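You operate a simulated robot arm through the tools that you are given. There is no shell and no other tool.

The job below is to be done with a simulated robot arm. You get a single attempt, and the scene is never put back.

Task
Shut the blue mesh door, start the compressor, then shut both drain taps.
Fine: it starts only with the red power switch on.

It is judged by the outcome, as a careful person would: the job done as asked, and still so three seconds after it is handed in. It fails if anything else is knocked over, pushed out of place, dropped, spilled or broken.

Robot
A 7-joint arm with a fingered hand, fixed in place. Base frame: the origin is on the floor under the middle of its stand, x ahead of it, y to its left, z up. Readings come in mm, degrees, newtons and seconds.
It reaches about 1023 mm from its shoulder. Its first joint turns from -166.0 to 166.0 degrees. Payload 4 kg.
Tool frame: the origin (TCP) lies between the finger pads and is the grasp point; the fingertips stand 30 mm ahead of it; z points along the fingers, y is the line along which they close. The gripper opens to 104 mm; its body begins 35 mm behind the TCP. The gripper is a hand of 4 fingers: y runs from the thumb to the fingers, the wrist lies at [-15, -113, -190] in the tool frame.
Orientation is that of the tool frame in the base frame, as a unit quaternion [w, x, y, z]. With the fingers straight down and the wrist toward the robot, the tool's x, y and z point along [0, 1, 0], [1, 0, 0] and [0, 0, -1] of the base frame.

Tools
- The arm moves only by the tool step_arm. Its argument "steps" is a list of rows, each a list of 6 numbers: the shift along the tool's x, y, z in cm, then the turn, a rotation vector about the tool's x, y, z in rad. In form: [[dx, dy, dz, wx, wy, wz], ...]. A call has 1 to 20 rows; each row is the pose to reach, as a shift and turn from the pose commanded when the call began, along the tool's axes at that moment. Rows are played at 5 a second. More than 50 mm and 8.6 degrees between two rows, and nothing of the call is played. A pose out of reach is approached as far as the arm can. The call stops where the force on the tool passes 80 N (or 10 N more than at its start, if that is more) or the arm is blocked; 0.2 s more then pass. In this call time passes only in rows, and 0.2 s behind the last. The reply holds the time, the measured pose of the TCP, the force on the tool along the base axes, the opening and the grip force, in the units named above and with some noise, with the torque about the TCP (base axes, N m) and any sound that the robot's microphone picked up.
- Cameras (640 x 400 px; columns grow to the right, rows downward): "scene" is fixed at [221.3, -650.4, 1234.7]; the picture's right is [0.53, -0.85, 0.00], its down [-0.44, -0.27, -0.86] and it looks along [0.73, 0.45, -0.52] (base axes); focal length 214 px, centre (320, 200). "wrist" rides on the gripper at [61, -92, -130] in the tool frame; the picture's right is [-0.81, 0.28, -0.52], its down [-0.53, -0.71, 0.46] and it looks along [-0.24, 0.64, 0.72] (tool axes); focal length 275 px, centre (320, 200). There is no depth. A picture from a camera that has moved, and an enlarged one, comes with that camera's place and axes in the base frame and with its lens.
- capture(camera): a new picture of that camera. No time passes.
- set_fingers(index, middle, ring, thumb_bend, thumb_turn): sets how far each is bent, from 0 (flat) to 1 (curled in); at 0.3 the hand is open as for a grip, at 0.7 the pads meet at the TCP. One left out holds its place. A second passes; each finger stops where it meets its share of the squeeze, and holds until it gets a number again. It is the only way to open and close the hand. It gives what a move gives, with no picture; readings hold the bend of each and the force on the fingers (four entries, about 0 where the hand has none), thumb and palm. thumb_turn goes from beside the hand (0) to across from the fingers (1), as for a grip.
- close_up(camera, box): a new picture of the part [left, top, right, bottom] of that camera's present view, enlarged. No time passes.
- hand_in(): hands the job in; it is judged then, once.

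Nothing tells you positions but the pictures and the camera data. Unless the task says otherwise, let go and move clear before handing in.

The tools are called after "Emit:" as a command line: name --pt "numbers of a row" for each row, then --argument value for the rest, lists and objects as JSON in quotes. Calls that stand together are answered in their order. step_arm: Moves the arm, as the interface text tells. Its arguments: {"type":"object","properties":{"steps":{"type":"array"}},"required":["steps"]} The other tools are called the same way: set_fingers (index, middle, ring, thumb_bend, thumb_turn) moves the fingers one by one; capture (camera) takes a picture; close_up (camera, box) takes an enlarged picture of a part of a camera's view; hand_in () hands the job in.

At the start:

```text
time: 0.0
tcp_pos: [609.6, 73.3, 1306.1]
orientation: [0.0, 0.707, 0.707, 0.0]
ft_force: [0.0, 0.3, 0.3]
torque: [0.03, -0.02, 0.01]
width: 103.5
finger_force: 0.1
shape: jaw
bend: [0.3, 0.3, 0.3, 0.3, 0.98]
finger forces: [0.1, 0.1, 0.1, 0.0, 0.1, 0.0]
```

scene: 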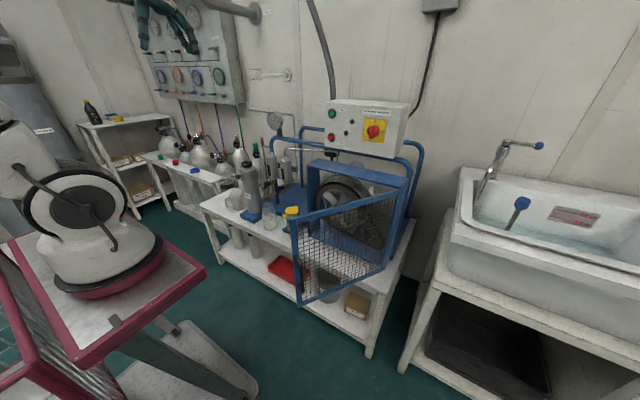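
wrist: 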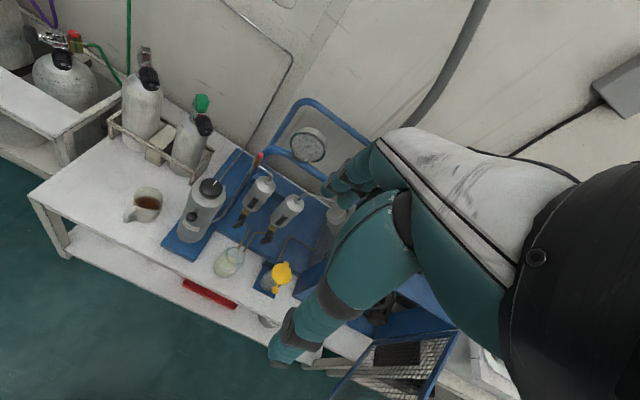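

I see a compressor on a bench with a blue mesh door standing open, a control box above it with green/red buttons and a red rotary switch on a yellow plate, and filter towers with possible drain taps to the left. I'll take close-ups before moving anything.

Emit:
close_up --camera "scene" --box '[310, 90, 420, 160]'

Emit:
close_up --camera "scene" --box '[220, 100, 320, 240]'

Emit:
close_up --camera "scene" --box '[270, 140, 430, 320]'

Emit:
close_up --camera "wrist" --box '[160, 100, 360, 320]'

```text
5.71 times, centred on (365, 125) of scene
camera zoom: at [221.3, -650.4, 1234.7], right [0.53, -0.85, 0.0], down [-0.44, -0.27, -0.86], along [0.73, 0.45, -0.52], focal length 1226 px, centre (63, 629)
```

zoom: 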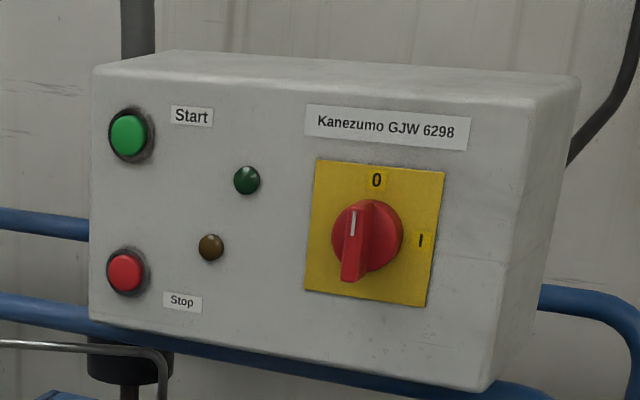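

```text
2.86 times, centred on (270, 170) of scene
camera zoom: at [221.3, -650.4, 1234.7], right [0.53, -0.85, 0.0], down [-0.44, -0.27, -0.86], along [0.73, 0.45, -0.52], focal length 613 px, centre (463, 286)
```

zoom: 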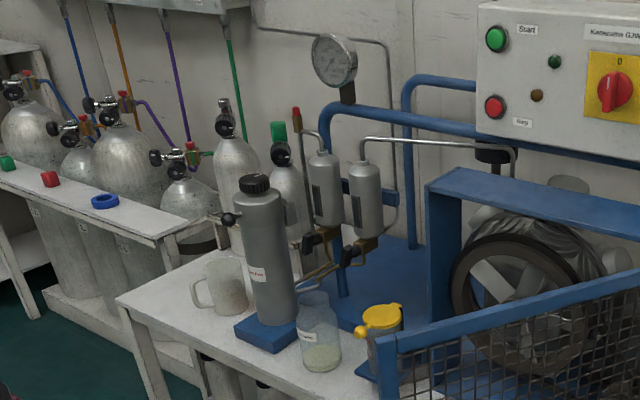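

```text
2.22 times, centred on (350, 230) of scene
camera zoom: at [221.3, -650.4, 1234.7], right [0.53, -0.85, 0.0], down [-0.44, -0.27, -0.86], along [0.73, 0.45, -0.52], focal length 477 px, centre (253, 133)
```

zoom: 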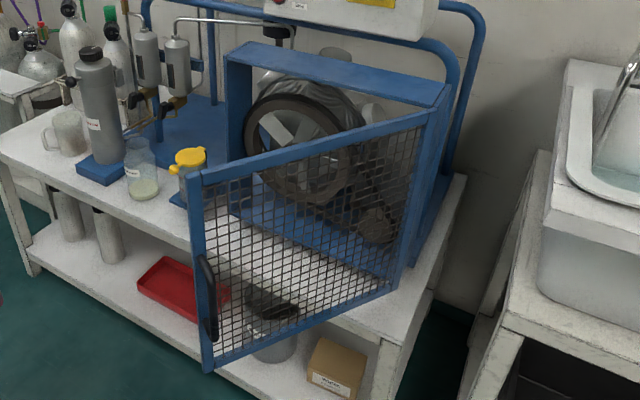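

```text
1.82 times, centred on (260, 210) of wrist
camera zoom: at [518.5, 135.2, 1435.9], right [0.28, -0.81, 0.52], down [-0.71, -0.53, -0.46], along [0.64, -0.24, -0.72], focal length 500 px, centre (429, 182)
```

zoom: 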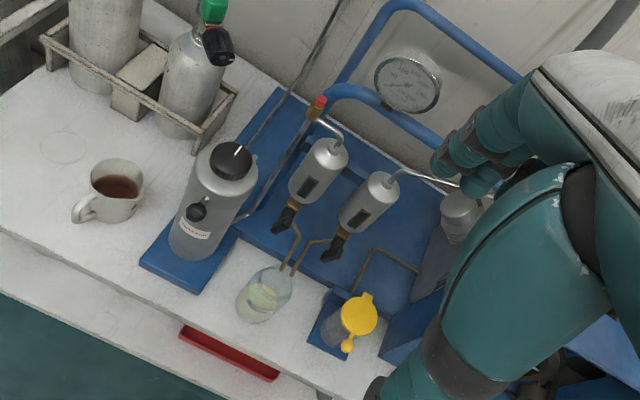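

The scene camera and wrist camera agree well on a couple of test points (e.g. yellow cap near [870,-91,664], gauge near [994,74,1035]). I'll zoom in on the taps, door edge, handle and latch before planning moves.

Emit:
close_up --camera "scene" --box '[260, 145, 310, 195]'

Emit:
close_up --camera "wrist" --box '[220, 150, 320, 260]'

Emit:
close_up --camera "scene" --box '[280, 205, 360, 315]'

Emit:
close_up --camera "scene" --box '[350, 150, 420, 290]'

Emit:
close_up --camera "scene" --box '[295, 145, 375, 225]'

Emit:
close_up --camera "wrist" --box '[300, 280, 500, 400]'

Emit:
close_up --camera "scene" --box '[0, 0, 320, 400]'

```text
8.00 times, centred on (285, 170) of scene
camera zoom: at [221.3, -650.4, 1234.7], right [0.53, -0.85, 0.0], down [-0.44, -0.27, -0.86], along [0.73, 0.45, -0.52], focal length 1716 px, centre (600, 440)
```

zoom: 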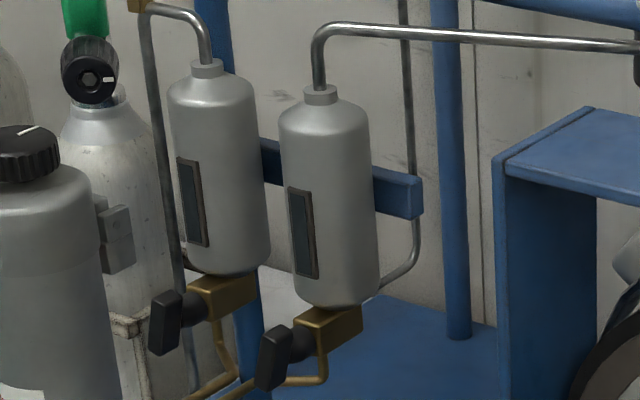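

```text
3.64 times, centred on (270, 205) of wrist
camera zoom: at [518.5, 135.2, 1435.9], right [0.28, -0.81, 0.52], down [-0.71, -0.53, -0.46], along [0.64, -0.24, -0.72], focal length 1001 px, centre (502, 182)
```

zoom: 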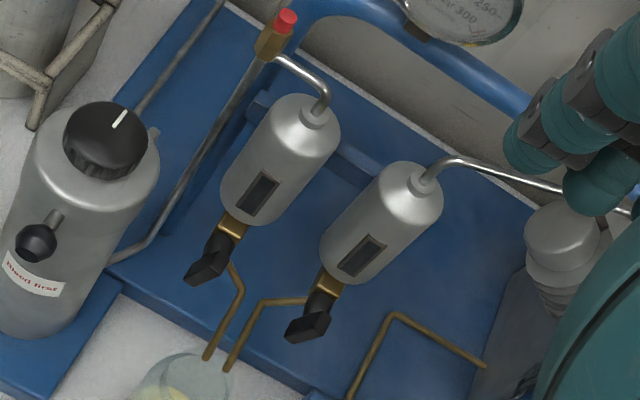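

```text
3.64 times, centred on (320, 260) of scene
camera zoom: at [221.3, -650.4, 1234.7], right [0.53, -0.85, 0.0], down [-0.44, -0.27, -0.86], along [0.73, 0.45, -0.52], focal length 780 px, centre (320, -18)
```

zoom: 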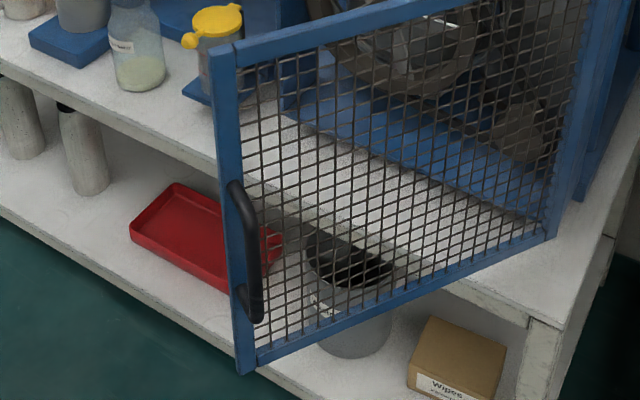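

```text
2.86 times, centred on (385, 220) of scene
camera zoom: at [221.3, -650.4, 1234.7], right [0.53, -0.85, 0.0], down [-0.44, -0.27, -0.86], along [0.73, 0.45, -0.52], focal length 613 px, centre (134, 143)
```

zoom: 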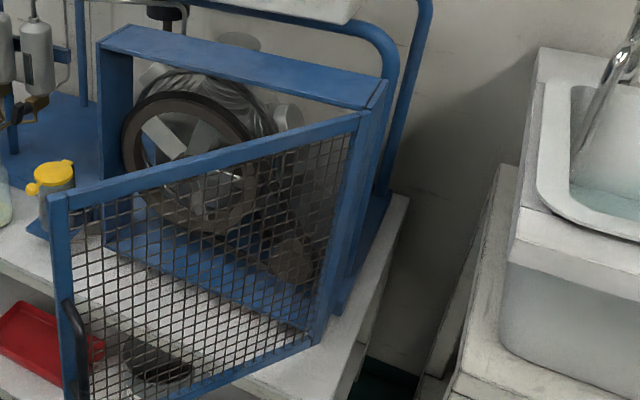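

```text
5.00 times, centred on (335, 185) of scene
camera zoom: at [221.3, -650.4, 1234.7], right [0.53, -0.85, 0.0], down [-0.44, -0.27, -0.86], along [0.73, 0.45, -0.52], focal length 1072 px, centre (245, 275)
```

zoom: 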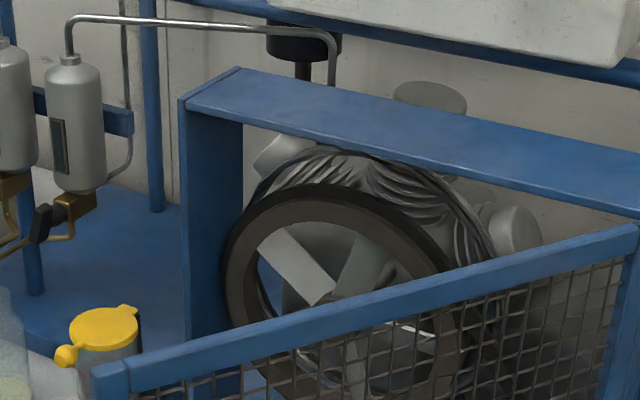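

```text
3.20 times, centred on (400, 340) of wrist
camera zoom: at [518.5, 135.2, 1435.9], right [0.28, -0.81, 0.52], down [-0.71, -0.53, -0.46], along [0.64, -0.24, -0.72], focal length 881 px, centre (64, -248)
```

zoom: 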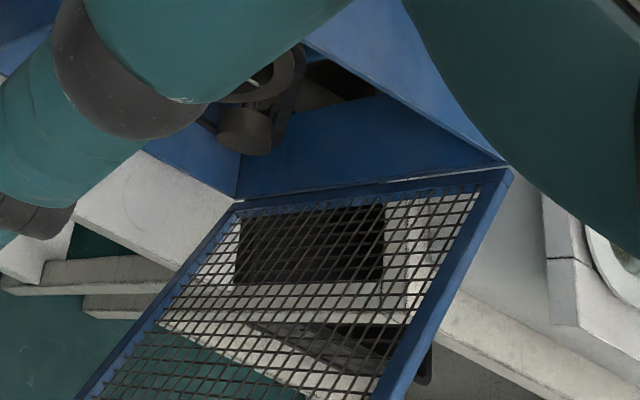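

```text
1.00 times, centred on (160, 200) of scene (not enlarged: the box is as wide or as high as the picture)
camera zoom: at [221.3, -650.4, 1234.7], right [0.53, -0.85, 0.0], down [-0.44, -0.27, -0.86], along [0.73, 0.45, -0.52], focal length 214 px, centre (480, 200)
```

zoom: 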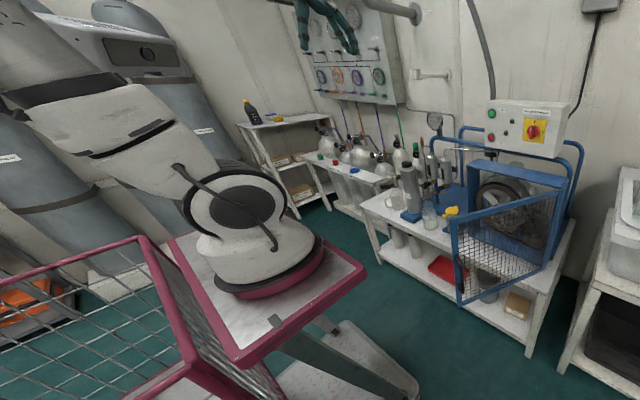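

Door: hinge edge at about x=856, y=-550, free edge at about x=562, y=-366, z 540–920, standing about 58° open with its handle on the outer side. The tap handles are near [902,8,735] and [901,99,735]. Next I'll look at the hand and tilt it up so the wrist camera can see the control panel.

Emit:
close_up --camera "scene" --box '[110, 0, 220, 70]'

Emit:
step_arm --pt "-1.9 0.43 2.23 -0.112 0 0" --pt "-3.8 0.86 4.46 -0.224 0 0" --pt "-5.7 1.29 6.69 -0.336 0 0" --pt "-7.6 1.71 8.91 -0.449 0 0" --pt "-9.5 2.14 11.14 -0.561 0 0" --pt "-11.4 2.57 13.37 -0.673 0 0" --pt "-13.3 3.0 15.6 -0.785 0 0"

Emit:
capture --camera "wrist"

Emit:
capture --camera "scene"

```text
5.71 times, centred on (165, 35) of scene
camera zoom: at [221.3, -650.4, 1234.7], right [0.53, -0.85, 0.0], down [-0.44, -0.27, -0.86], along [0.73, 0.45, -0.52], focal length 1226 px, centre (1206, 1143)
```

zoom: 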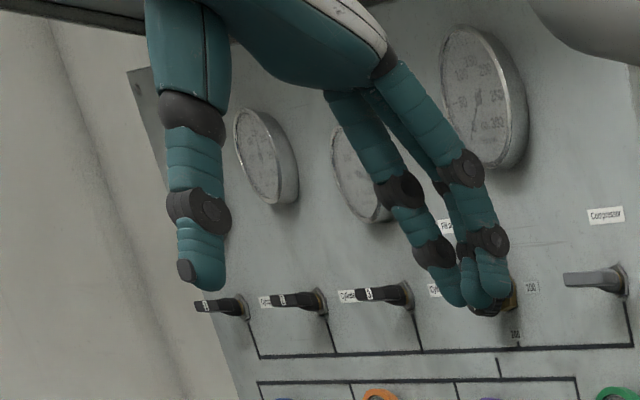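

```text
time: 1.6
tcp_pos: [693.0, -49.0, 1210.8]
orientation: [0.27, 0.653, 0.653, 0.272]
ft_force: [-0.8, 0.2, 0.4]
torque: [-0.02, 0.0, -0.03]
width: 103.7
finger_force: 0.0
shape: jaw
bend: [0.3, 0.3, 0.3, 0.3, 0.98]
finger forces: [0.0, 0.1, 0.1, 0.0, 0.0, 0.1]
out of reach, approached as far as the arm can: row 6, 7
```

```text
taken
camera wrist: at [535.6, 12.6, 1239.3], right [-0.17, -0.81, 0.56], down [-0.18, -0.53, -0.83], along [0.97, -0.24, -0.06], focal length 275 px, centre (320, 200)
```

wrist: 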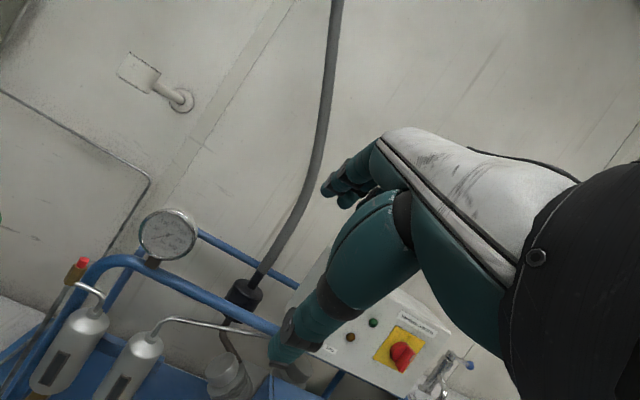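

```text
taken
```

scene: 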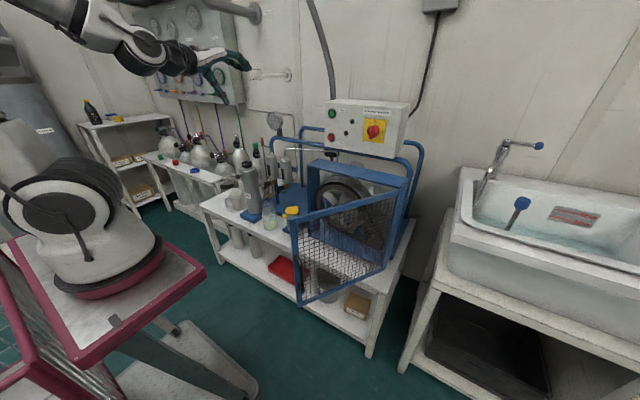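

The hand can't fold that close to the base, but the pose is fine for viewing. The switch knob comes out near [974,-403,1052]. I'll zoom in on the panel from here to refine that.

Emit:
close_up --camera "wrist" --box '[320, 300, 480, 400]'

Emit:
close_up --camera "wrist" --box '[0, 220, 160, 400]'

Emit:
close_up --camera "scene" --box '[0, 0, 260, 170]'

```text
4.00 times, centred on (400, 350) of wrist
camera zoom: at [535.6, 12.6, 1239.3], right [-0.17, -0.81, 0.56], down [-0.18, -0.53, -0.83], along [0.97, -0.24, -0.06], focal length 1101 px, centre (0, -400)
```

zoom: 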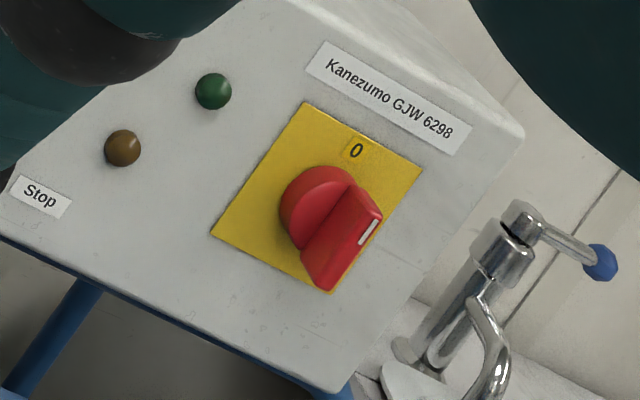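

```text
2.22 times, centred on (80, 310) of wrist
camera zoom: at [535.6, 12.6, 1239.3], right [-0.17, -0.81, 0.56], down [-0.18, -0.53, -0.83], along [0.97, -0.24, -0.06], focal length 612 px, centre (853, -44)
```

zoom: 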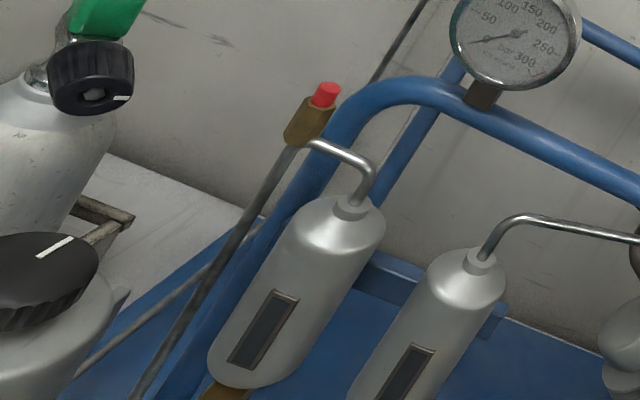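

```text
2.35 times, centred on (130, 85) of scene
camera zoom: at [221.3, -650.4, 1234.7], right [0.53, -0.85, 0.0], down [-0.44, -0.27, -0.86], along [0.73, 0.45, -0.52], focal length 505 px, centre (767, 471)
```

zoom: 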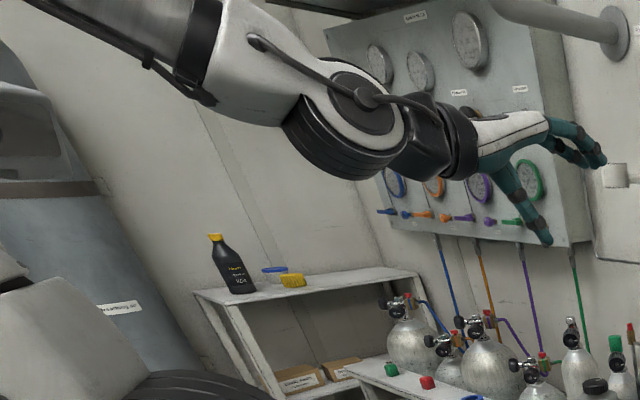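

The yellow plate is centred on about [983,-403,1052] with the switch bar vertical (pointing at 0), its front face at x≈946. Start is at about [976,-232,1097] and Stop is 90 mm below it. I'll form a pointing hand (index straight, the others curled) and see where the fingertip ends up.

Emit:
set_fingers --index 0.0 --middle 1.0 --ring 1.0 --thumb_bend 0.6 --thumb_turn 0.3

Emit:
capture --camera "wrist"

Emit:
close_up --camera "scene" --box '[150, 20, 270, 120]'

```text
time: 2.6
tcp_pos: [693.0, -50.4, 1212.7]
orientation: [0.27, 0.653, 0.654, 0.272]
ft_force: [0.1, 0.1, -0.2]
torque: [-0.01, 0.02, -0.01]
width: 114.3
finger_force: 0.0
shape: fingers
bend: [0.0, 1.0, 1.0, 0.6, 0.3]
finger forces: [0.0, 0.0, 0.1, 0.0, 0.1, 0.0]
```

```text
taken
camera wrist: at [536.0, 12.6, 1239.4], right [-0.17, -0.81, 0.56], down [-0.18, -0.53, -0.83], along [0.97, -0.24, -0.06], focal length 275 px, centre (320, 200)
```

wrist: 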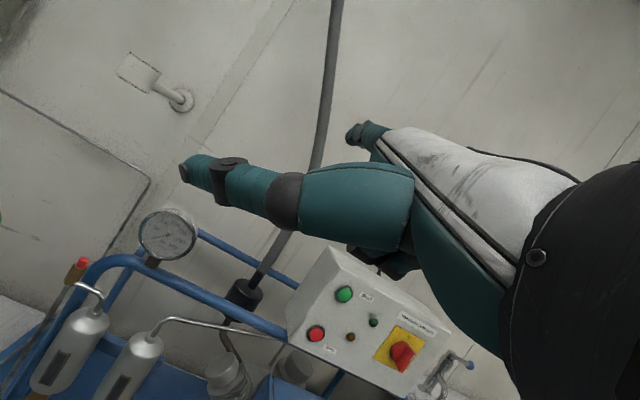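

```text
4.00 times, centred on (210, 70) of scene
camera zoom: at [221.3, -650.4, 1234.7], right [0.53, -0.85, 0.0], down [-0.44, -0.27, -0.86], along [0.73, 0.45, -0.52], focal length 858 px, centre (760, 720)
```

zoom: 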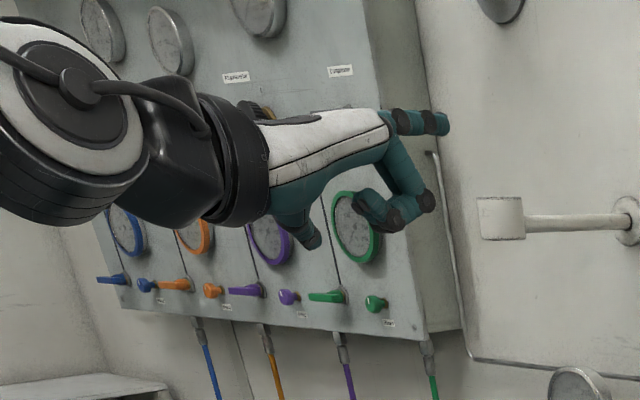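

The index fingertip sits about [18,106,-1] mm in the tool frame when straight, so palm-down at this 45° tilt it points straight along +x, which suits the button and switch. For the door, I'll make a fist with the thumb behind, go fingers-down to a spot outside the door, and then push it along its arc.

Emit:
set_fingers --index 1.0 --middle 1.0 --ring 1.0 --thumb_bend 0.3 --thumb_turn 0.98

Emit:
step_arm --pt "-3.4 -1.65 -0.1 0.065 0 0" --pt "-6.75 -3.3 -0.2 0.131 0 0" --pt "-10.1 -4.95 -0.3 0.196 0 0" --pt "-13.5 -6.6 -0.4 0.262 0 0" --pt "-16.9 -8.25 -0.5 0.327 0 0" --pt "-20.25 -9.9 -0.6 0.393 0 0" --pt "-23.6 -11.55 -0.65 0.458 0 0" --pt "-27.0 -13.2 -0.7 0.524 0 0" --pt "-30.4 -14.85 -0.8 0.589 0 0" --pt "-33.75 -16.5 -0.9 0.654 0 0" --pt "-37.1 -18.15 -1.0 0.72 0 0" --pt "-40.5 -19.8 -1.1 0.785 0 0"

Emit:
capture --camera "scene"

Emit:
capture --camera "wrist"

```text
time: 3.6
tcp_pos: [693.0, -49.3, 1212.8]
orientation: [0.271, 0.654, 0.653, 0.269]
ft_force: [0.3, 1.0, -0.1]
torque: [0.04, 0.02, 0.05]
width: 65.5
finger_force: 0.1
shape: fingers
bend: [1.0, 1.0, 1.0, 0.3, 0.95]
finger forces: [0.1, 0.0, 0.0, 0.1, 0.0, 0.0]
```

```text
time: 6.2
tcp_pos: [544.9, -454.5, 1078.9]
orientation: [0.0, 0.707, 0.707, -0.001]
ft_force: [-0.1, 0.2, -0.3]
torque: [0.0, -0.01, 0.01]
width: 65.7
finger_force: 0.0
shape: fingers
bend: [1.0, 1.0, 1.0, 0.3, 0.96]
finger forces: [0.1, 0.1, 0.1, 0.0, 0.1, 0.0]
out of reach, approached as far as the arm can: row 1, 2
```

```text
taken
```

scene: 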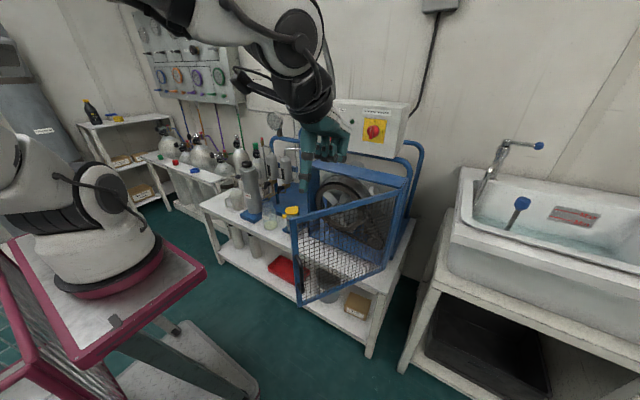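

```text
taken
camera wrist: at [454.4, -393.1, 1209.5], right [0.28, -0.81, 0.52], down [-0.71, -0.53, -0.45], along [0.64, -0.24, -0.73], focal length 275 px, centre (320, 200)
```

wrist: 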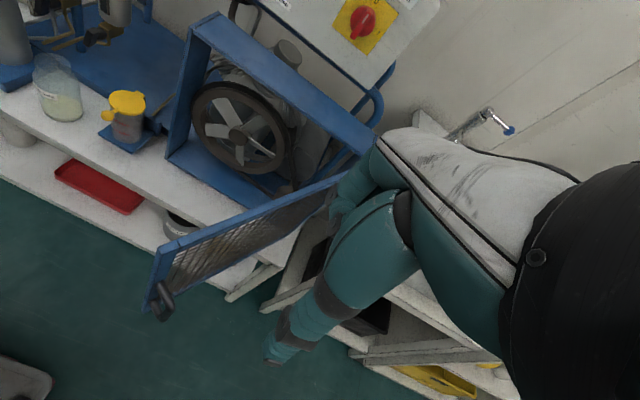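

The hand is about 80 mm outside the door plane, near the free edge. I'll lower it to just above the handle height, with the fist level with the upper stile.

Emit:
step_arm --pt "0 0 4 0 0 0" --pt "0 0 8 0 0 0" --pt "0 0 12 0 0 0" --pt "0 0 16 0 0 0" --pt "0 0 19 0 0 0" --pt "0 0 21.4 0 0 0"

Emit:
close_up --camera "scene" --box '[250, 130, 410, 310]'

Emit:
capture --camera "wrist"

```text
time: 7.6
tcp_pos: [547.1, -456.5, 866.2]
orientation: [0.001, 0.707, 0.707, 0.0]
ft_force: [-0.4, -0.1, 0.0]
torque: [0.05, 0.04, 0.01]
width: 65.5
finger_force: 0.0
shape: fingers
bend: [1.0, 1.0, 1.0, 0.3, 0.96]
finger forces: [0.1, 0.0, 0.0, 0.1, 0.0, 0.0]
```

```text
2.22 times, centred on (330, 220) of scene
camera zoom: at [221.3, -650.4, 1234.7], right [0.53, -0.85, 0.0], down [-0.44, -0.27, -0.86], along [0.73, 0.45, -0.52], focal length 477 px, centre (298, 156)
```

zoom: 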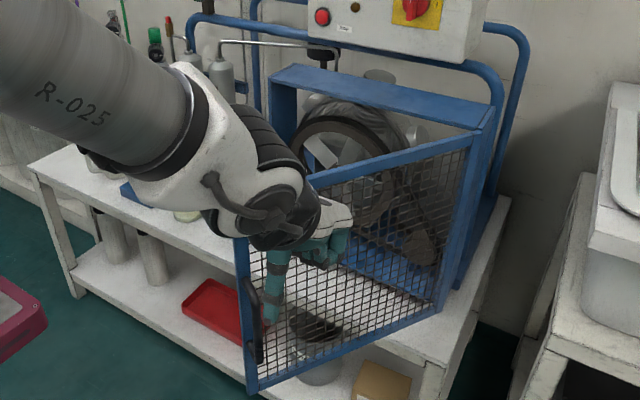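

```text
taken
camera wrist: at [455.0, -393.9, 996.4], right [0.28, -0.81, 0.52], down [-0.71, -0.53, -0.46], along [0.64, -0.24, -0.72], focal length 275 px, centre (320, 200)
```

wrist: 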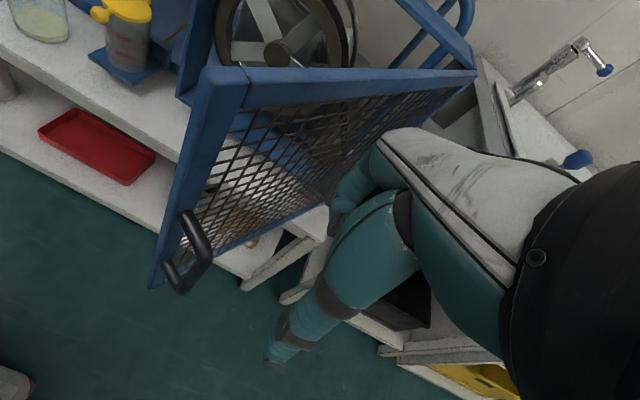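

The fist hangs outside the mesh with no contact yet. I'll begin pushing the door slowly along its arc, a few rows at a time, and then check.

Emit:
step_arm --pt "1.35 0.45 -0.6 0 0 0" --pt "2.7 0.9 -1.2 0 0 0" --pt "4.67 1.77 -1.2 0 0 0" --pt "6.6 2.77 -1.2 0 0 0" --pt "8.48 3.91 -1.2 0 0 0" --pt "10.28 5.19 -1.2 0 0 0"

Emit:
close_up --camera "scene" --box '[250, 130, 410, 310]'

Emit:
capture --camera "wrist"

```text
time: 9.0
tcp_pos: [597.5, -352.9, 878.1]
orientation: [0.0, 0.707, 0.707, 0.0]
ft_force: [0.0, 0.4, -0.1]
torque: [0.02, 0.02, 0.03]
width: 65.8
finger_force: 0.0
shape: fingers
bend: [1.0, 1.0, 1.0, 0.3, 0.96]
finger forces: [0.1, 0.0, 0.0, 0.1, 0.1, 0.0]
```

```text
2.22 times, centred on (330, 220) of scene
camera zoom: at [221.3, -650.4, 1234.7], right [0.53, -0.85, 0.0], down [-0.44, -0.27, -0.86], along [0.73, 0.45, -0.52], focal length 477 px, centre (298, 156)
```

zoom: 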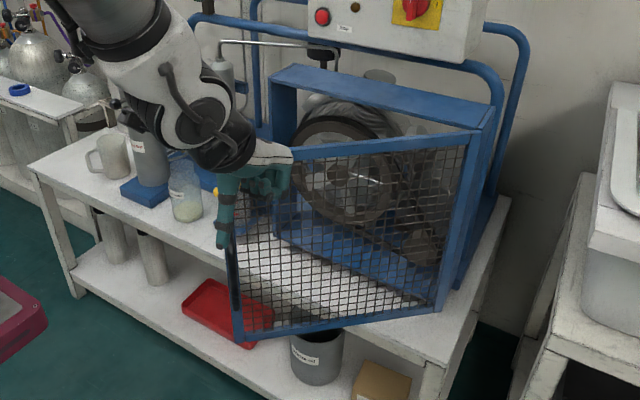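

```text
taken
camera wrist: at [506.5, -290.7, 1008.0], right [0.27, -0.81, 0.52], down [-0.71, -0.53, -0.46], along [0.64, -0.24, -0.72], focal length 275 px, centre (320, 200)
```

wrist: 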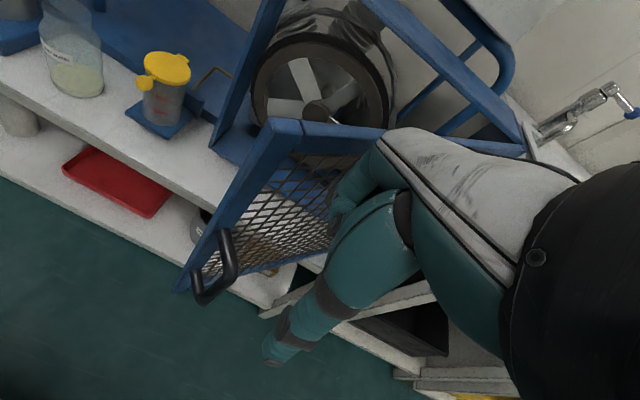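

The door follows the hand (now about 43° open) with almost no force. I'll continue along the arc.

Emit:
step_arm --pt "1.73 1.39 0 0 0 0" --pt "3.38 2.96 0 0 0 0" --pt "4.93 4.65 0 0 0 0" --pt "6.37 6.47 0 0 0 0" --pt "7.66 8.37 0 0 0 0" --pt "8.84 10.43 0 0 0 0" --pt "9.86 12.57 0 0 0 0" --pt "10.74 14.8 0 0 0 0"

Emit:
close_up --camera "scene" --box '[250, 130, 410, 310]'

Emit:
capture --camera "wrist"

```text
time: 10.8
tcp_pos: [744.6, -246.7, 878.0]
orientation: [-0.001, 0.707, 0.707, -0.001]
ft_force: [0.5, -1.3, -0.7]
torque: [0.01, -0.02, -0.02]
width: 65.8
finger_force: 0.1
shape: fingers
bend: [1.0, 1.0, 1.0, 0.3, 0.96]
finger forces: [0.1, 0.1, 0.1, 0.1, 0.0, 0.1]
```

```text
2.22 times, centred on (330, 220) of scene
camera zoom: at [221.3, -650.4, 1234.7], right [0.53, -0.85, 0.0], down [-0.44, -0.27, -0.86], along [0.73, 0.45, -0.52], focal length 477 px, centre (298, 156)
```

zoom: 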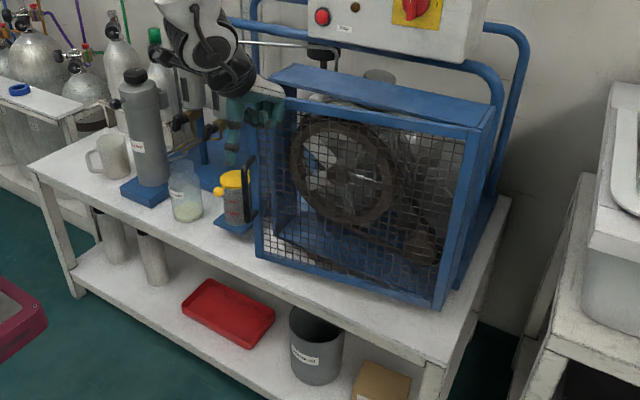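

```text
taken
camera wrist: at [654.7, -183.9, 1008.2], right [0.28, -0.81, 0.52], down [-0.71, -0.53, -0.46], along [0.64, -0.24, -0.73], focal length 275 px, centre (320, 200)
```

wrist: 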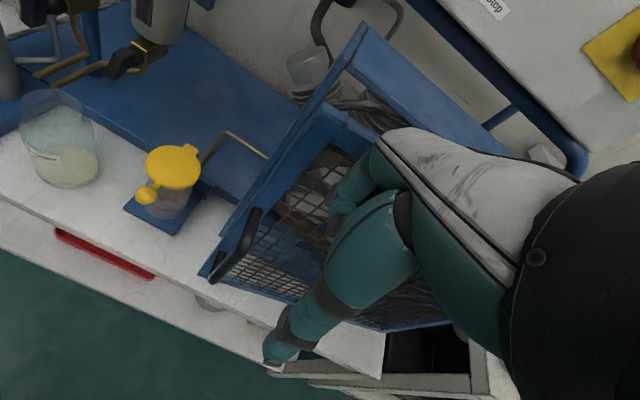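

Door is about 10° from shut. I'll push on gently through the last part until it meets the frame.

Emit:
step_arm --pt "0.56 1.73 0 0 0 0" --pt "1.0 3.49 0 0 0 0" --pt "1.23 4.71 0 0 0 0" --pt "1.35 5.3 0 0 0 0" --pt "1.43 5.9 0 0 0 0" --pt "1.43 6.5 0 0 0 0" --pt "1.43 7.1 0 0 0 0" --pt "1.43 7.7 0 0 0 0"

Emit:
close_up --camera "scene" --box '[250, 130, 410, 310]'

Emit:
capture --camera "wrist"

```text
time: 12.6
tcp_pos: [816.5, -231.0, 879.0]
orientation: [-0.002, 0.707, 0.708, 0.0]
ft_force: [-75.2, -0.3, 24.4]
torque: [-0.05, -3.94, -0.29]
width: 66.4
finger_force: 39.7
shape: fingers
bend: [1.0, 1.0, 1.0, 0.3, 0.96]
finger forces: [25.3, 53.3, 0.1, 0.0, 0.1, 0.0]
```

```text
2.22 times, centred on (330, 220) of scene
camera zoom: at [221.3, -650.4, 1234.7], right [0.53, -0.85, 0.0], down [-0.44, -0.27, -0.86], along [0.73, 0.45, -0.52], focal length 477 px, centre (298, 156)
```

zoom: 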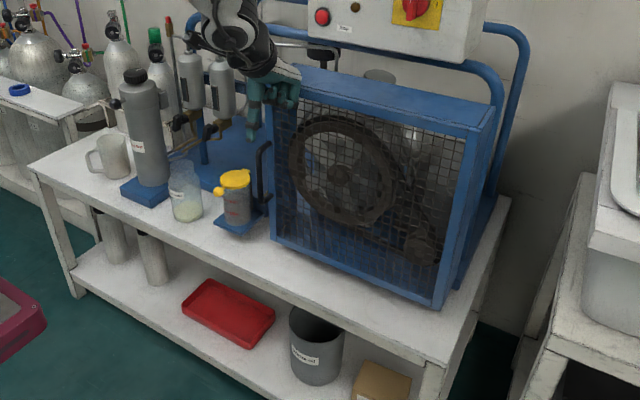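

```text
taken
camera wrist: at [726.8, -169.2, 1009.3], right [0.28, -0.81, 0.51], down [-0.72, -0.53, -0.45], along [0.64, -0.24, -0.73], focal length 275 px, centre (320, 200)
```

wrist: 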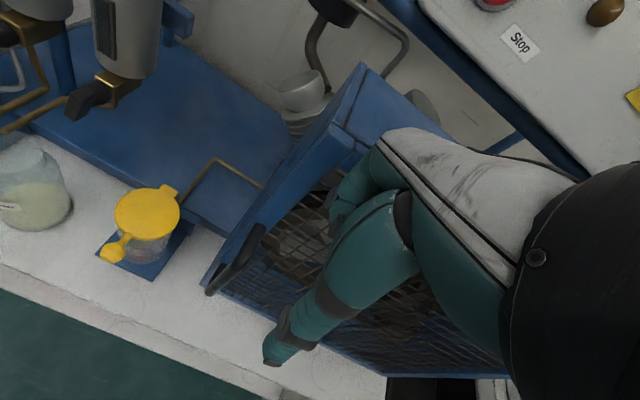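

The door is now hard against its frame (75 N push back). I'll back off slowly and check that it stays shut.

Emit:
step_arm --pt "0 -0.5 0 0 0 0" --pt "0 -1.5 0 0 0 0" --pt "0 -3.5 0 0 0 0" --pt "0 -6.5 0 0 0 0" --pt "0 -10 0 0 0 0"

Emit:
close_up --camera "scene" --box '[250, 130, 410, 310]'

Emit:
capture --camera "wrist"

```text
time: 13.8
tcp_pos: [722.4, -230.4, 878.3]
orientation: [0.0, 0.708, 0.706, 0.0]
ft_force: [0.1, 0.1, 0.6]
torque: [-0.03, -0.01, -0.04]
width: 65.7
finger_force: 0.1
shape: fingers
bend: [1.0, 1.0, 1.0, 0.3, 0.96]
finger forces: [0.0, 0.0, 0.0, 0.1, 0.0, 0.0]
```

```text
2.22 times, centred on (330, 220) of scene
camera zoom: at [221.3, -650.4, 1234.7], right [0.53, -0.85, 0.0], down [-0.44, -0.27, -0.86], along [0.73, 0.45, -0.52], focal length 477 px, centre (298, 156)
```

zoom: 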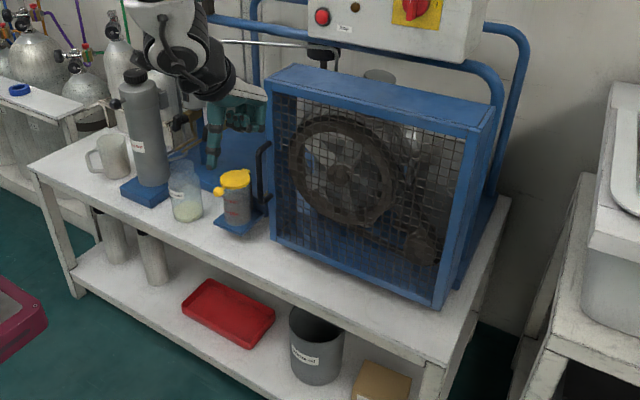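

```text
taken
camera wrist: at [631.0, -167.7, 1008.1], right [0.27, -0.81, 0.52], down [-0.71, -0.53, -0.46], along [0.65, -0.24, -0.72], focal length 275 px, centre (320, 200)
```

wrist: 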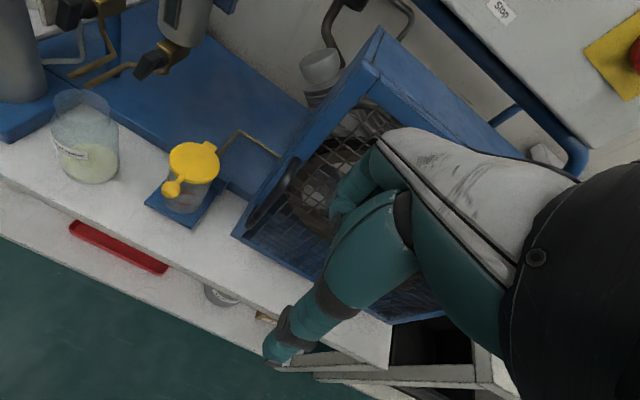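

The door stays shut. Next comes the power switch: I'll raise the hand, tilt it to palm-down pointing, and extend the index finger in the clear.

Emit:
step_arm --pt "0 -1 -4 0 0 0" --pt "0 -2.2 -8 0 0 0" --pt "-2 -2.2 -11 -0.1 0 0" --pt "-4 -2.2 -13 -0.2 0 0" --pt "-6 -2.2 -14.5 -0.3 0 0" --pt "-8 -2.2 -16.2 -0.4 0 0" --pt "-10 -2.2 -16.2 -0.5 0 0" --pt "-12 -2.2 -16.2 -0.6 0 0" --pt "-13.5 -2.2 -16.2 -0.7 0 0" --pt "-15 -2.2 -16.2 -0.785 0 0"

Emit:
set_fingers --index 0.0 --middle 1.0 --ring 1.0 --thumb_bend 0.6 --thumb_turn 0.3

Emit:
capture --camera "scene"

Emit:
capture --camera "wrist"

```text
time: 16.0
tcp_pos: [701.2, -381.1, 1040.3]
orientation: [0.271, 0.652, 0.654, 0.271]
ft_force: [-1.0, -0.5, 0.3]
torque: [-0.01, -0.02, -0.01]
width: 65.8
finger_force: 0.1
shape: fingers
bend: [1.0, 1.0, 1.0, 0.3, 0.96]
finger forces: [0.1, 0.0, 0.0, 0.1, 0.0, 0.0]
```

```text
time: 17.0
tcp_pos: [699.7, -380.2, 1039.8]
orientation: [0.271, 0.653, 0.653, 0.272]
ft_force: [1.6, -0.5, -0.2]
torque: [0.06, 0.01, 0.04]
width: 114.4
finger_force: 0.1
shape: fingers
bend: [0.0, 1.0, 1.0, 0.6, 0.3]
finger forces: [0.0, 0.0, 0.0, 0.0, 0.1, 0.1]
```

```text
taken
```

scene: 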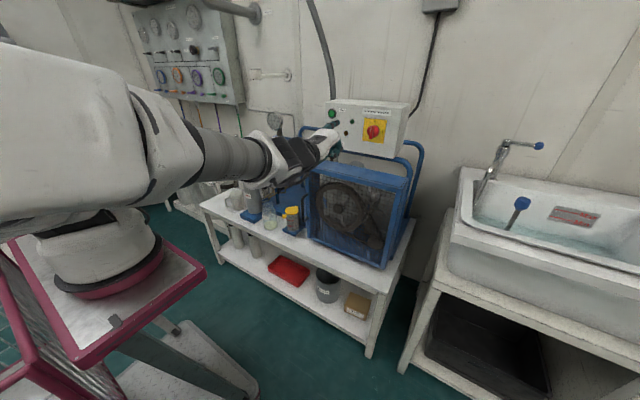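

```text
taken
camera wrist: at [544.4, -318.9, 1067.6], right [-0.17, -0.81, 0.56], down [-0.18, -0.53, -0.83], along [0.97, -0.24, -0.06], focal length 275 px, centre (320, 200)
```

wrist: 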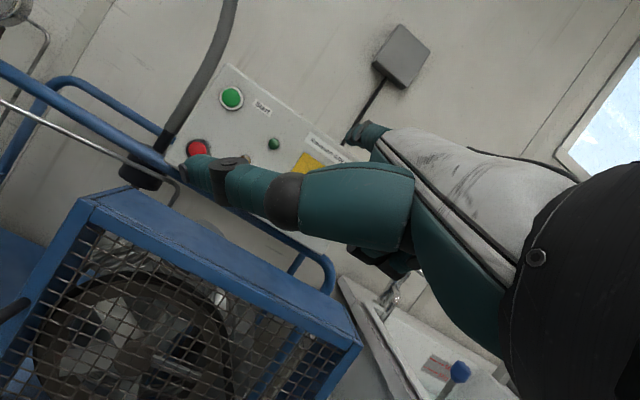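

Start is confirmed at about [974,-233,1096]. I'll bring the index fingertip to about 30 mm in front of the switch, just left of and above its centre, and check the alignment.

Emit:
step_arm --pt "-0.37 1.68 3.27 0 0 0" --pt "-0.75 3.36 6.54 0 0 0" --pt "-1.12 5.04 9.81 0 0 0" --pt "-1.5 6.72 13.08 0 0 0"

Emit:
close_up --camera "scene" --box '[310, 90, 420, 160]'

Emit:
close_up --camera "wrist" --box '[280, 60, 440, 180]'

Emit:
capture --camera "wrist"

```text
time: 18.0
tcp_pos: [840.3, -395.9, 994.7]
orientation: [0.271, 0.654, 0.653, 0.27]
ft_force: [-0.8, -0.1, 0.0]
torque: [-0.02, 0.0, 0.03]
width: 114.4
finger_force: 0.2
shape: fingers
bend: [0.0, 1.0, 1.0, 0.6, 0.3]
finger forces: [0.1, 0.0, 0.1, 0.0, 0.1, 0.0]
```

```text
5.71 times, centred on (365, 125) of scene
camera zoom: at [221.3, -650.4, 1234.7], right [0.53, -0.85, 0.0], down [-0.44, -0.27, -0.86], along [0.73, 0.45, -0.52], focal length 1226 px, centre (63, 629)
```

zoom: 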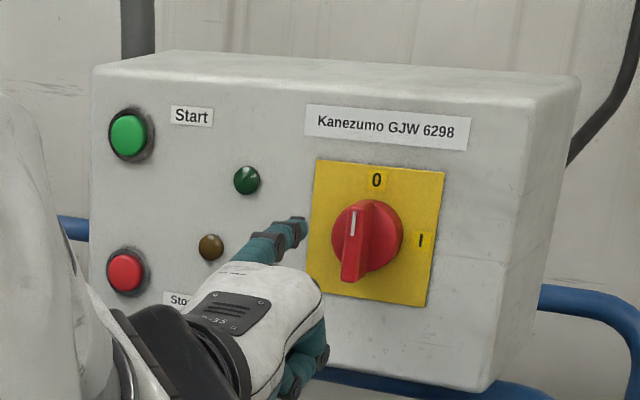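

```text
3.33 times, centred on (360, 120) of wrist
camera zoom: at [684.0, -333.9, 1021.9], right [-0.17, -0.81, 0.56], down [-0.18, -0.53, -0.83], along [0.97, -0.24, -0.06], focal length 918 px, centre (187, 467)
```

zoom: 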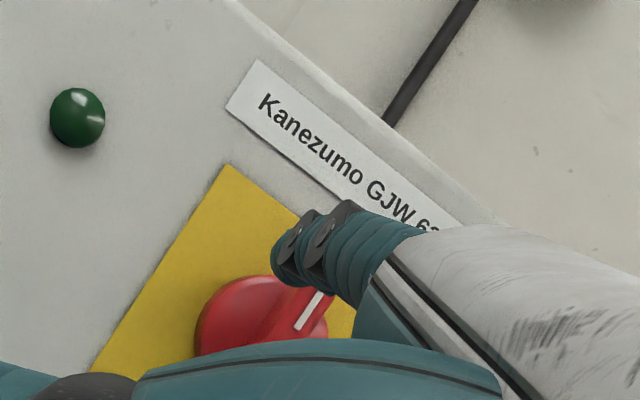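

```text
taken
camera wrist: at [684.0, -333.9, 1021.9], right [-0.17, -0.81, 0.56], down [-0.18, -0.53, -0.83], along [0.97, -0.24, -0.06], focal length 275 px, centre (320, 200)
```

wrist: 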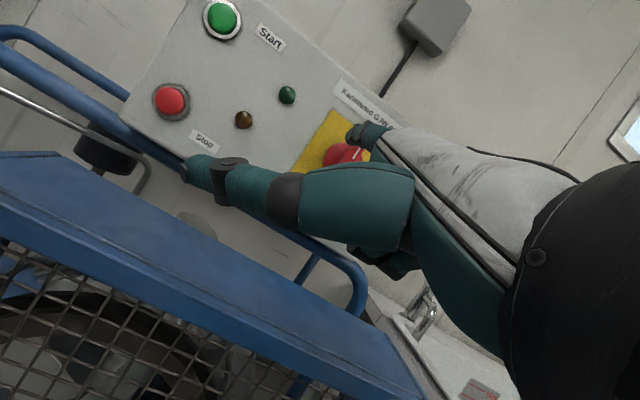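

The fingertip measures about [914,-382,1068], just left of the bar's upper half. I'll shift a little left and plunge alongside the bar without touching it.

Emit:
step_arm --pt "0.45 0.2 0.2 0 0 0" --pt "0.45 1.6 1.4 0 0 0" --pt "0.45 2.6 2.3 0 0 0" --pt "0.45 3.22 2.86 0 0 0"

Emit:
close_up --camera "scene" --box '[350, 105, 410, 150]'

Emit:
close_up --camera "wrist" --box '[280, 60, 440, 180]'

```text
time: 19.0
tcp_pos: [883.3, -391.3, 998.3]
orientation: [0.27, 0.653, 0.654, 0.271]
ft_force: [-0.6, -1.0, -0.3]
torque: [-0.01, 0.02, -0.01]
width: 114.2
finger_force: 0.0
shape: fingers
bend: [0.0, 1.0, 1.0, 0.6, 0.3]
finger forces: [0.1, 0.1, 0.1, 0.1, 0.0, 0.0]
```

```text
8.89 times, centred on (380, 128) of scene
camera zoom: at [221.3, -650.4, 1234.7], right [0.53, -0.85, 0.0], down [-0.44, -0.27, -0.86], along [0.73, 0.45, -0.52], focal length 1906 px, centre (-213, 844)
```

zoom: 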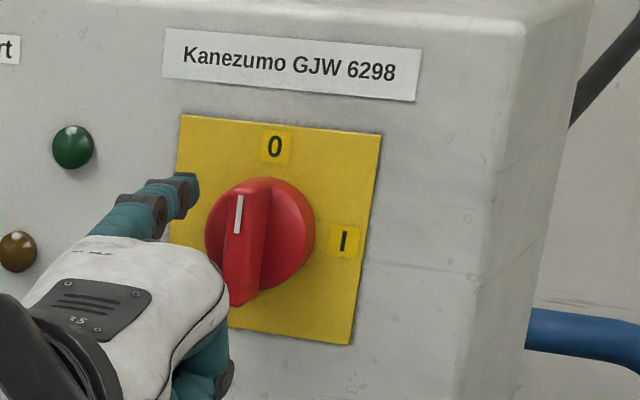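

```text
3.33 times, centred on (360, 120) of wrist
camera zoom: at [727.2, -329.3, 1024.8], right [-0.17, -0.81, 0.56], down [-0.18, -0.53, -0.83], along [0.97, -0.24, -0.06], focal length 918 px, centre (187, 467)
```

zoom: 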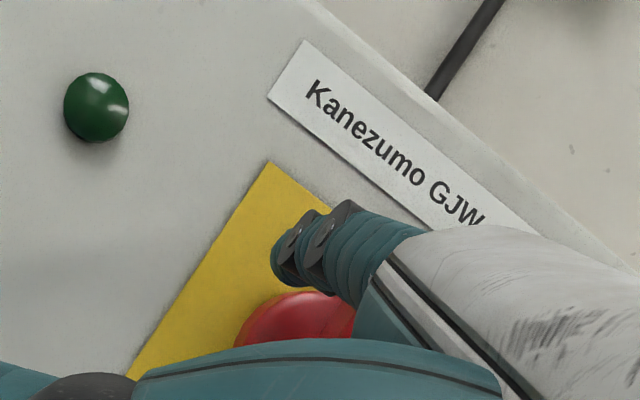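

The fingertip is beside the bar's upper end with no contact force. Now I'll sweep it right and over along a small arc to turn the switch from 0 to I.

Emit:
step_arm --pt "-0.5 0 0 0 0 0" --pt "-1.05 0.02 -0.02 0 0 0" --pt "-1.5 0.18 -0.18 0 0 0" --pt "-2.0 0.3 -0.3 0 0 0" --pt "-2.5 0.33 -0.33 0 0 0" --pt "-3.07 0.29 -0.29 0 0 0" --pt "-3.5 0.12 -0.12 0 0 0" --pt "-4.0 -0.11 0.11 0 0 0"

Emit:
close_up --camera "scene" --box '[350, 105, 410, 150]'

```text
time: 20.8
tcp_pos: [883.5, -431.9, 996.1]
orientation: [0.271, 0.653, 0.653, 0.271]
ft_force: [-0.3, 2.5, 1.8]
torque: [-0.16, -0.07, 0.12]
width: 113.4
finger_force: 1.1
shape: fingers
bend: [0.0, 1.0, 1.0, 0.6, 0.3]
finger forces: [2.1, 0.1, 0.0, 0.1, 0.1, 0.1]
```

```text
8.89 times, centred on (380, 128) of scene
camera zoom: at [221.3, -650.4, 1234.7], right [0.53, -0.85, 0.0], down [-0.44, -0.27, -0.86], along [0.73, 0.45, -0.52], focal length 1906 px, centre (-213, 844)
```

zoom: 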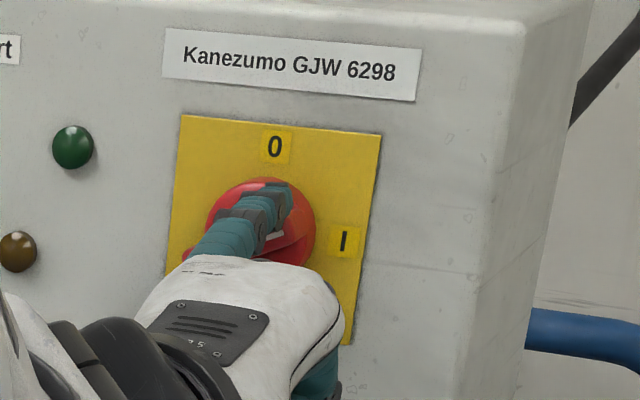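

The bar is nearly horizontal (pointing at I). I'll press down a little more on its right end to reach the stop.

Emit:
step_arm --pt "-0.2 -0.2 0.2 0 0 0" --pt "-0.3 -0.35 0.35 0 0 0" --pt "-0.3 -0.5 0.5 0 0 0" --pt "-0.3 -0.64 0.64 0 0 0"

Emit:
close_up --camera "scene" --box '[350, 105, 410, 150]'

```text
time: 21.8
tcp_pos: [883.6, -434.3, 987.0]
orientation: [0.271, 0.654, 0.653, 0.27]
ft_force: [0.1, 0.5, 2.7]
torque: [0.0, -0.11, 0.08]
width: 115.3
finger_force: 1.5
shape: fingers
bend: [0.0, 1.0, 1.0, 0.6, 0.3]
finger forces: [2.7, 0.0, 0.0, 0.1, 0.0, 0.0]
```

```text
8.89 times, centred on (380, 128) of scene
camera zoom: at [221.3, -650.4, 1234.7], right [0.53, -0.85, 0.0], down [-0.44, -0.27, -0.86], along [0.73, 0.45, -0.52], focal length 1906 px, centre (-213, 844)
```

zoom: 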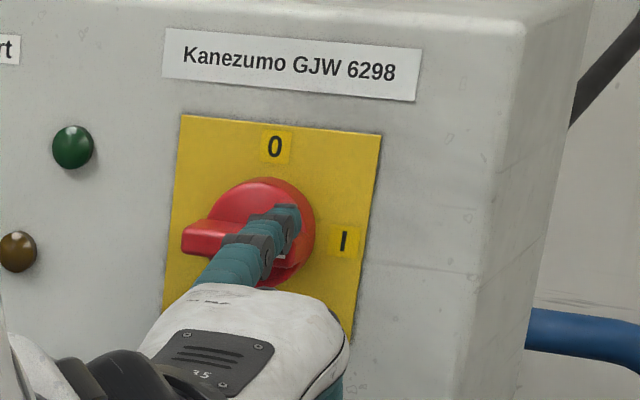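

The bar looks horizontal now. I'll lift off it and back out to check the switch's position.

Emit:
step_arm --pt "0 0.5 -0.5 0 0 0" --pt "0 1.0 -1.0 0 0 0" --pt "0 -1.0 -3.0 0 0 0" --pt "0 -3.0 -5.0 0 0 0" --pt "2 -4.0 -6.0 0 0 0"

Emit:
close_up --camera "scene" --box '[350, 105, 410, 150]'

Emit:
capture --camera "wrist"

```text
time: 23.0
tcp_pos: [812.8, -414.2, 1000.9]
orientation: [0.271, 0.653, 0.653, 0.271]
ft_force: [-0.7, 0.7, 0.1]
torque: [0.01, 0.02, 0.01]
width: 114.2
finger_force: 0.1
shape: fingers
bend: [0.0, 1.0, 1.0, 0.6, 0.3]
finger forces: [0.0, 0.0, 0.0, 0.0, 0.0, 0.1]
```

```text
8.89 times, centred on (380, 128) of scene
camera zoom: at [221.3, -650.4, 1234.7], right [0.53, -0.85, 0.0], down [-0.44, -0.27, -0.86], along [0.73, 0.45, -0.52], focal length 1906 px, centre (-213, 844)
```

zoom: 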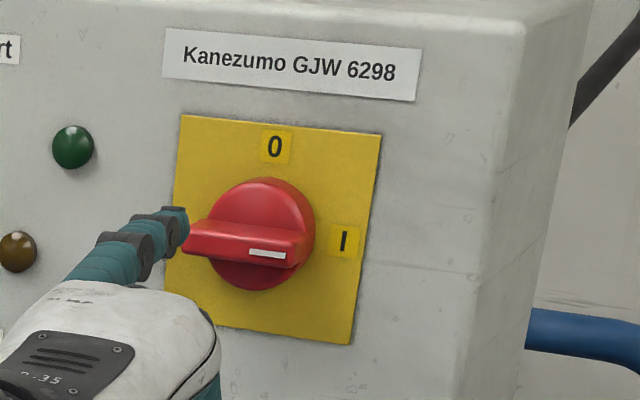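

```text
taken
camera wrist: at [656.6, -352.7, 1028.1], right [-0.17, -0.81, 0.56], down [-0.18, -0.53, -0.83], along [0.97, -0.24, -0.06], focal length 275 px, centre (320, 200)
```

wrist: 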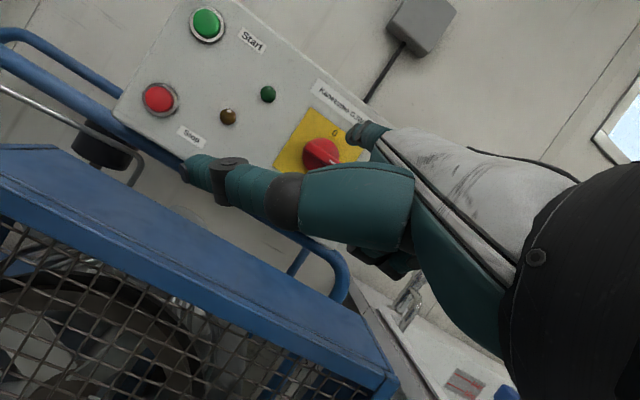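

The switch bar now points at I. I'll zoom in on the lamps and the Start button before pressing it.

Emit:
close_up --camera "scene" --box '[320, 100, 360, 145]'

Emit:
close_up --camera "wrist" --box '[130, 0, 380, 160]'

```text
8.89 times, centred on (340, 122) of scene
camera zoom: at [221.3, -650.4, 1234.7], right [0.53, -0.85, 0.0], down [-0.44, -0.27, -0.86], along [0.73, 0.45, -0.52], focal length 1906 px, centre (142, 889)
```

zoom: 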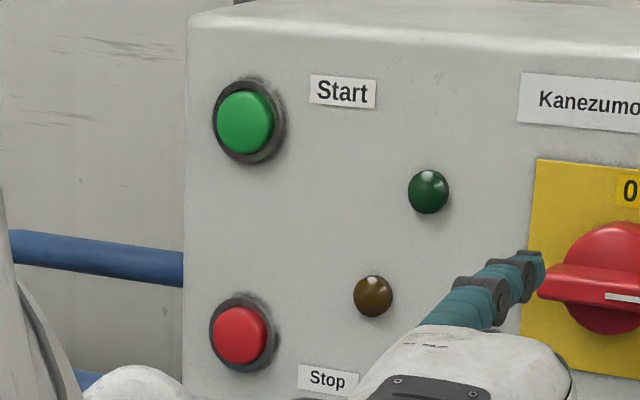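

```text
2.50 times, centred on (255, 80) of wrist
camera zoom: at [656.6, -352.7, 1028.1], right [-0.17, -0.81, 0.56], down [-0.18, -0.53, -0.83], along [0.97, -0.24, -0.06], focal length 688 px, centre (482, 500)
```

zoom: 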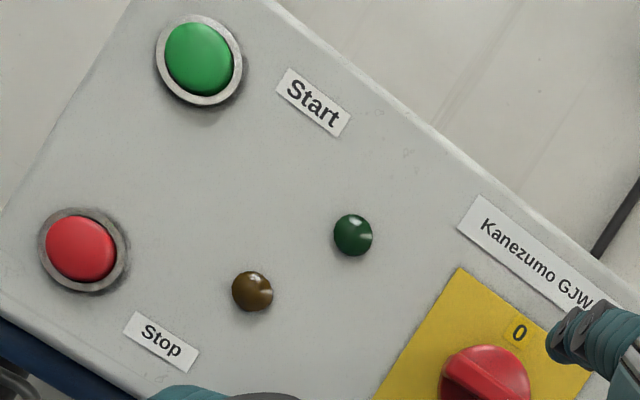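

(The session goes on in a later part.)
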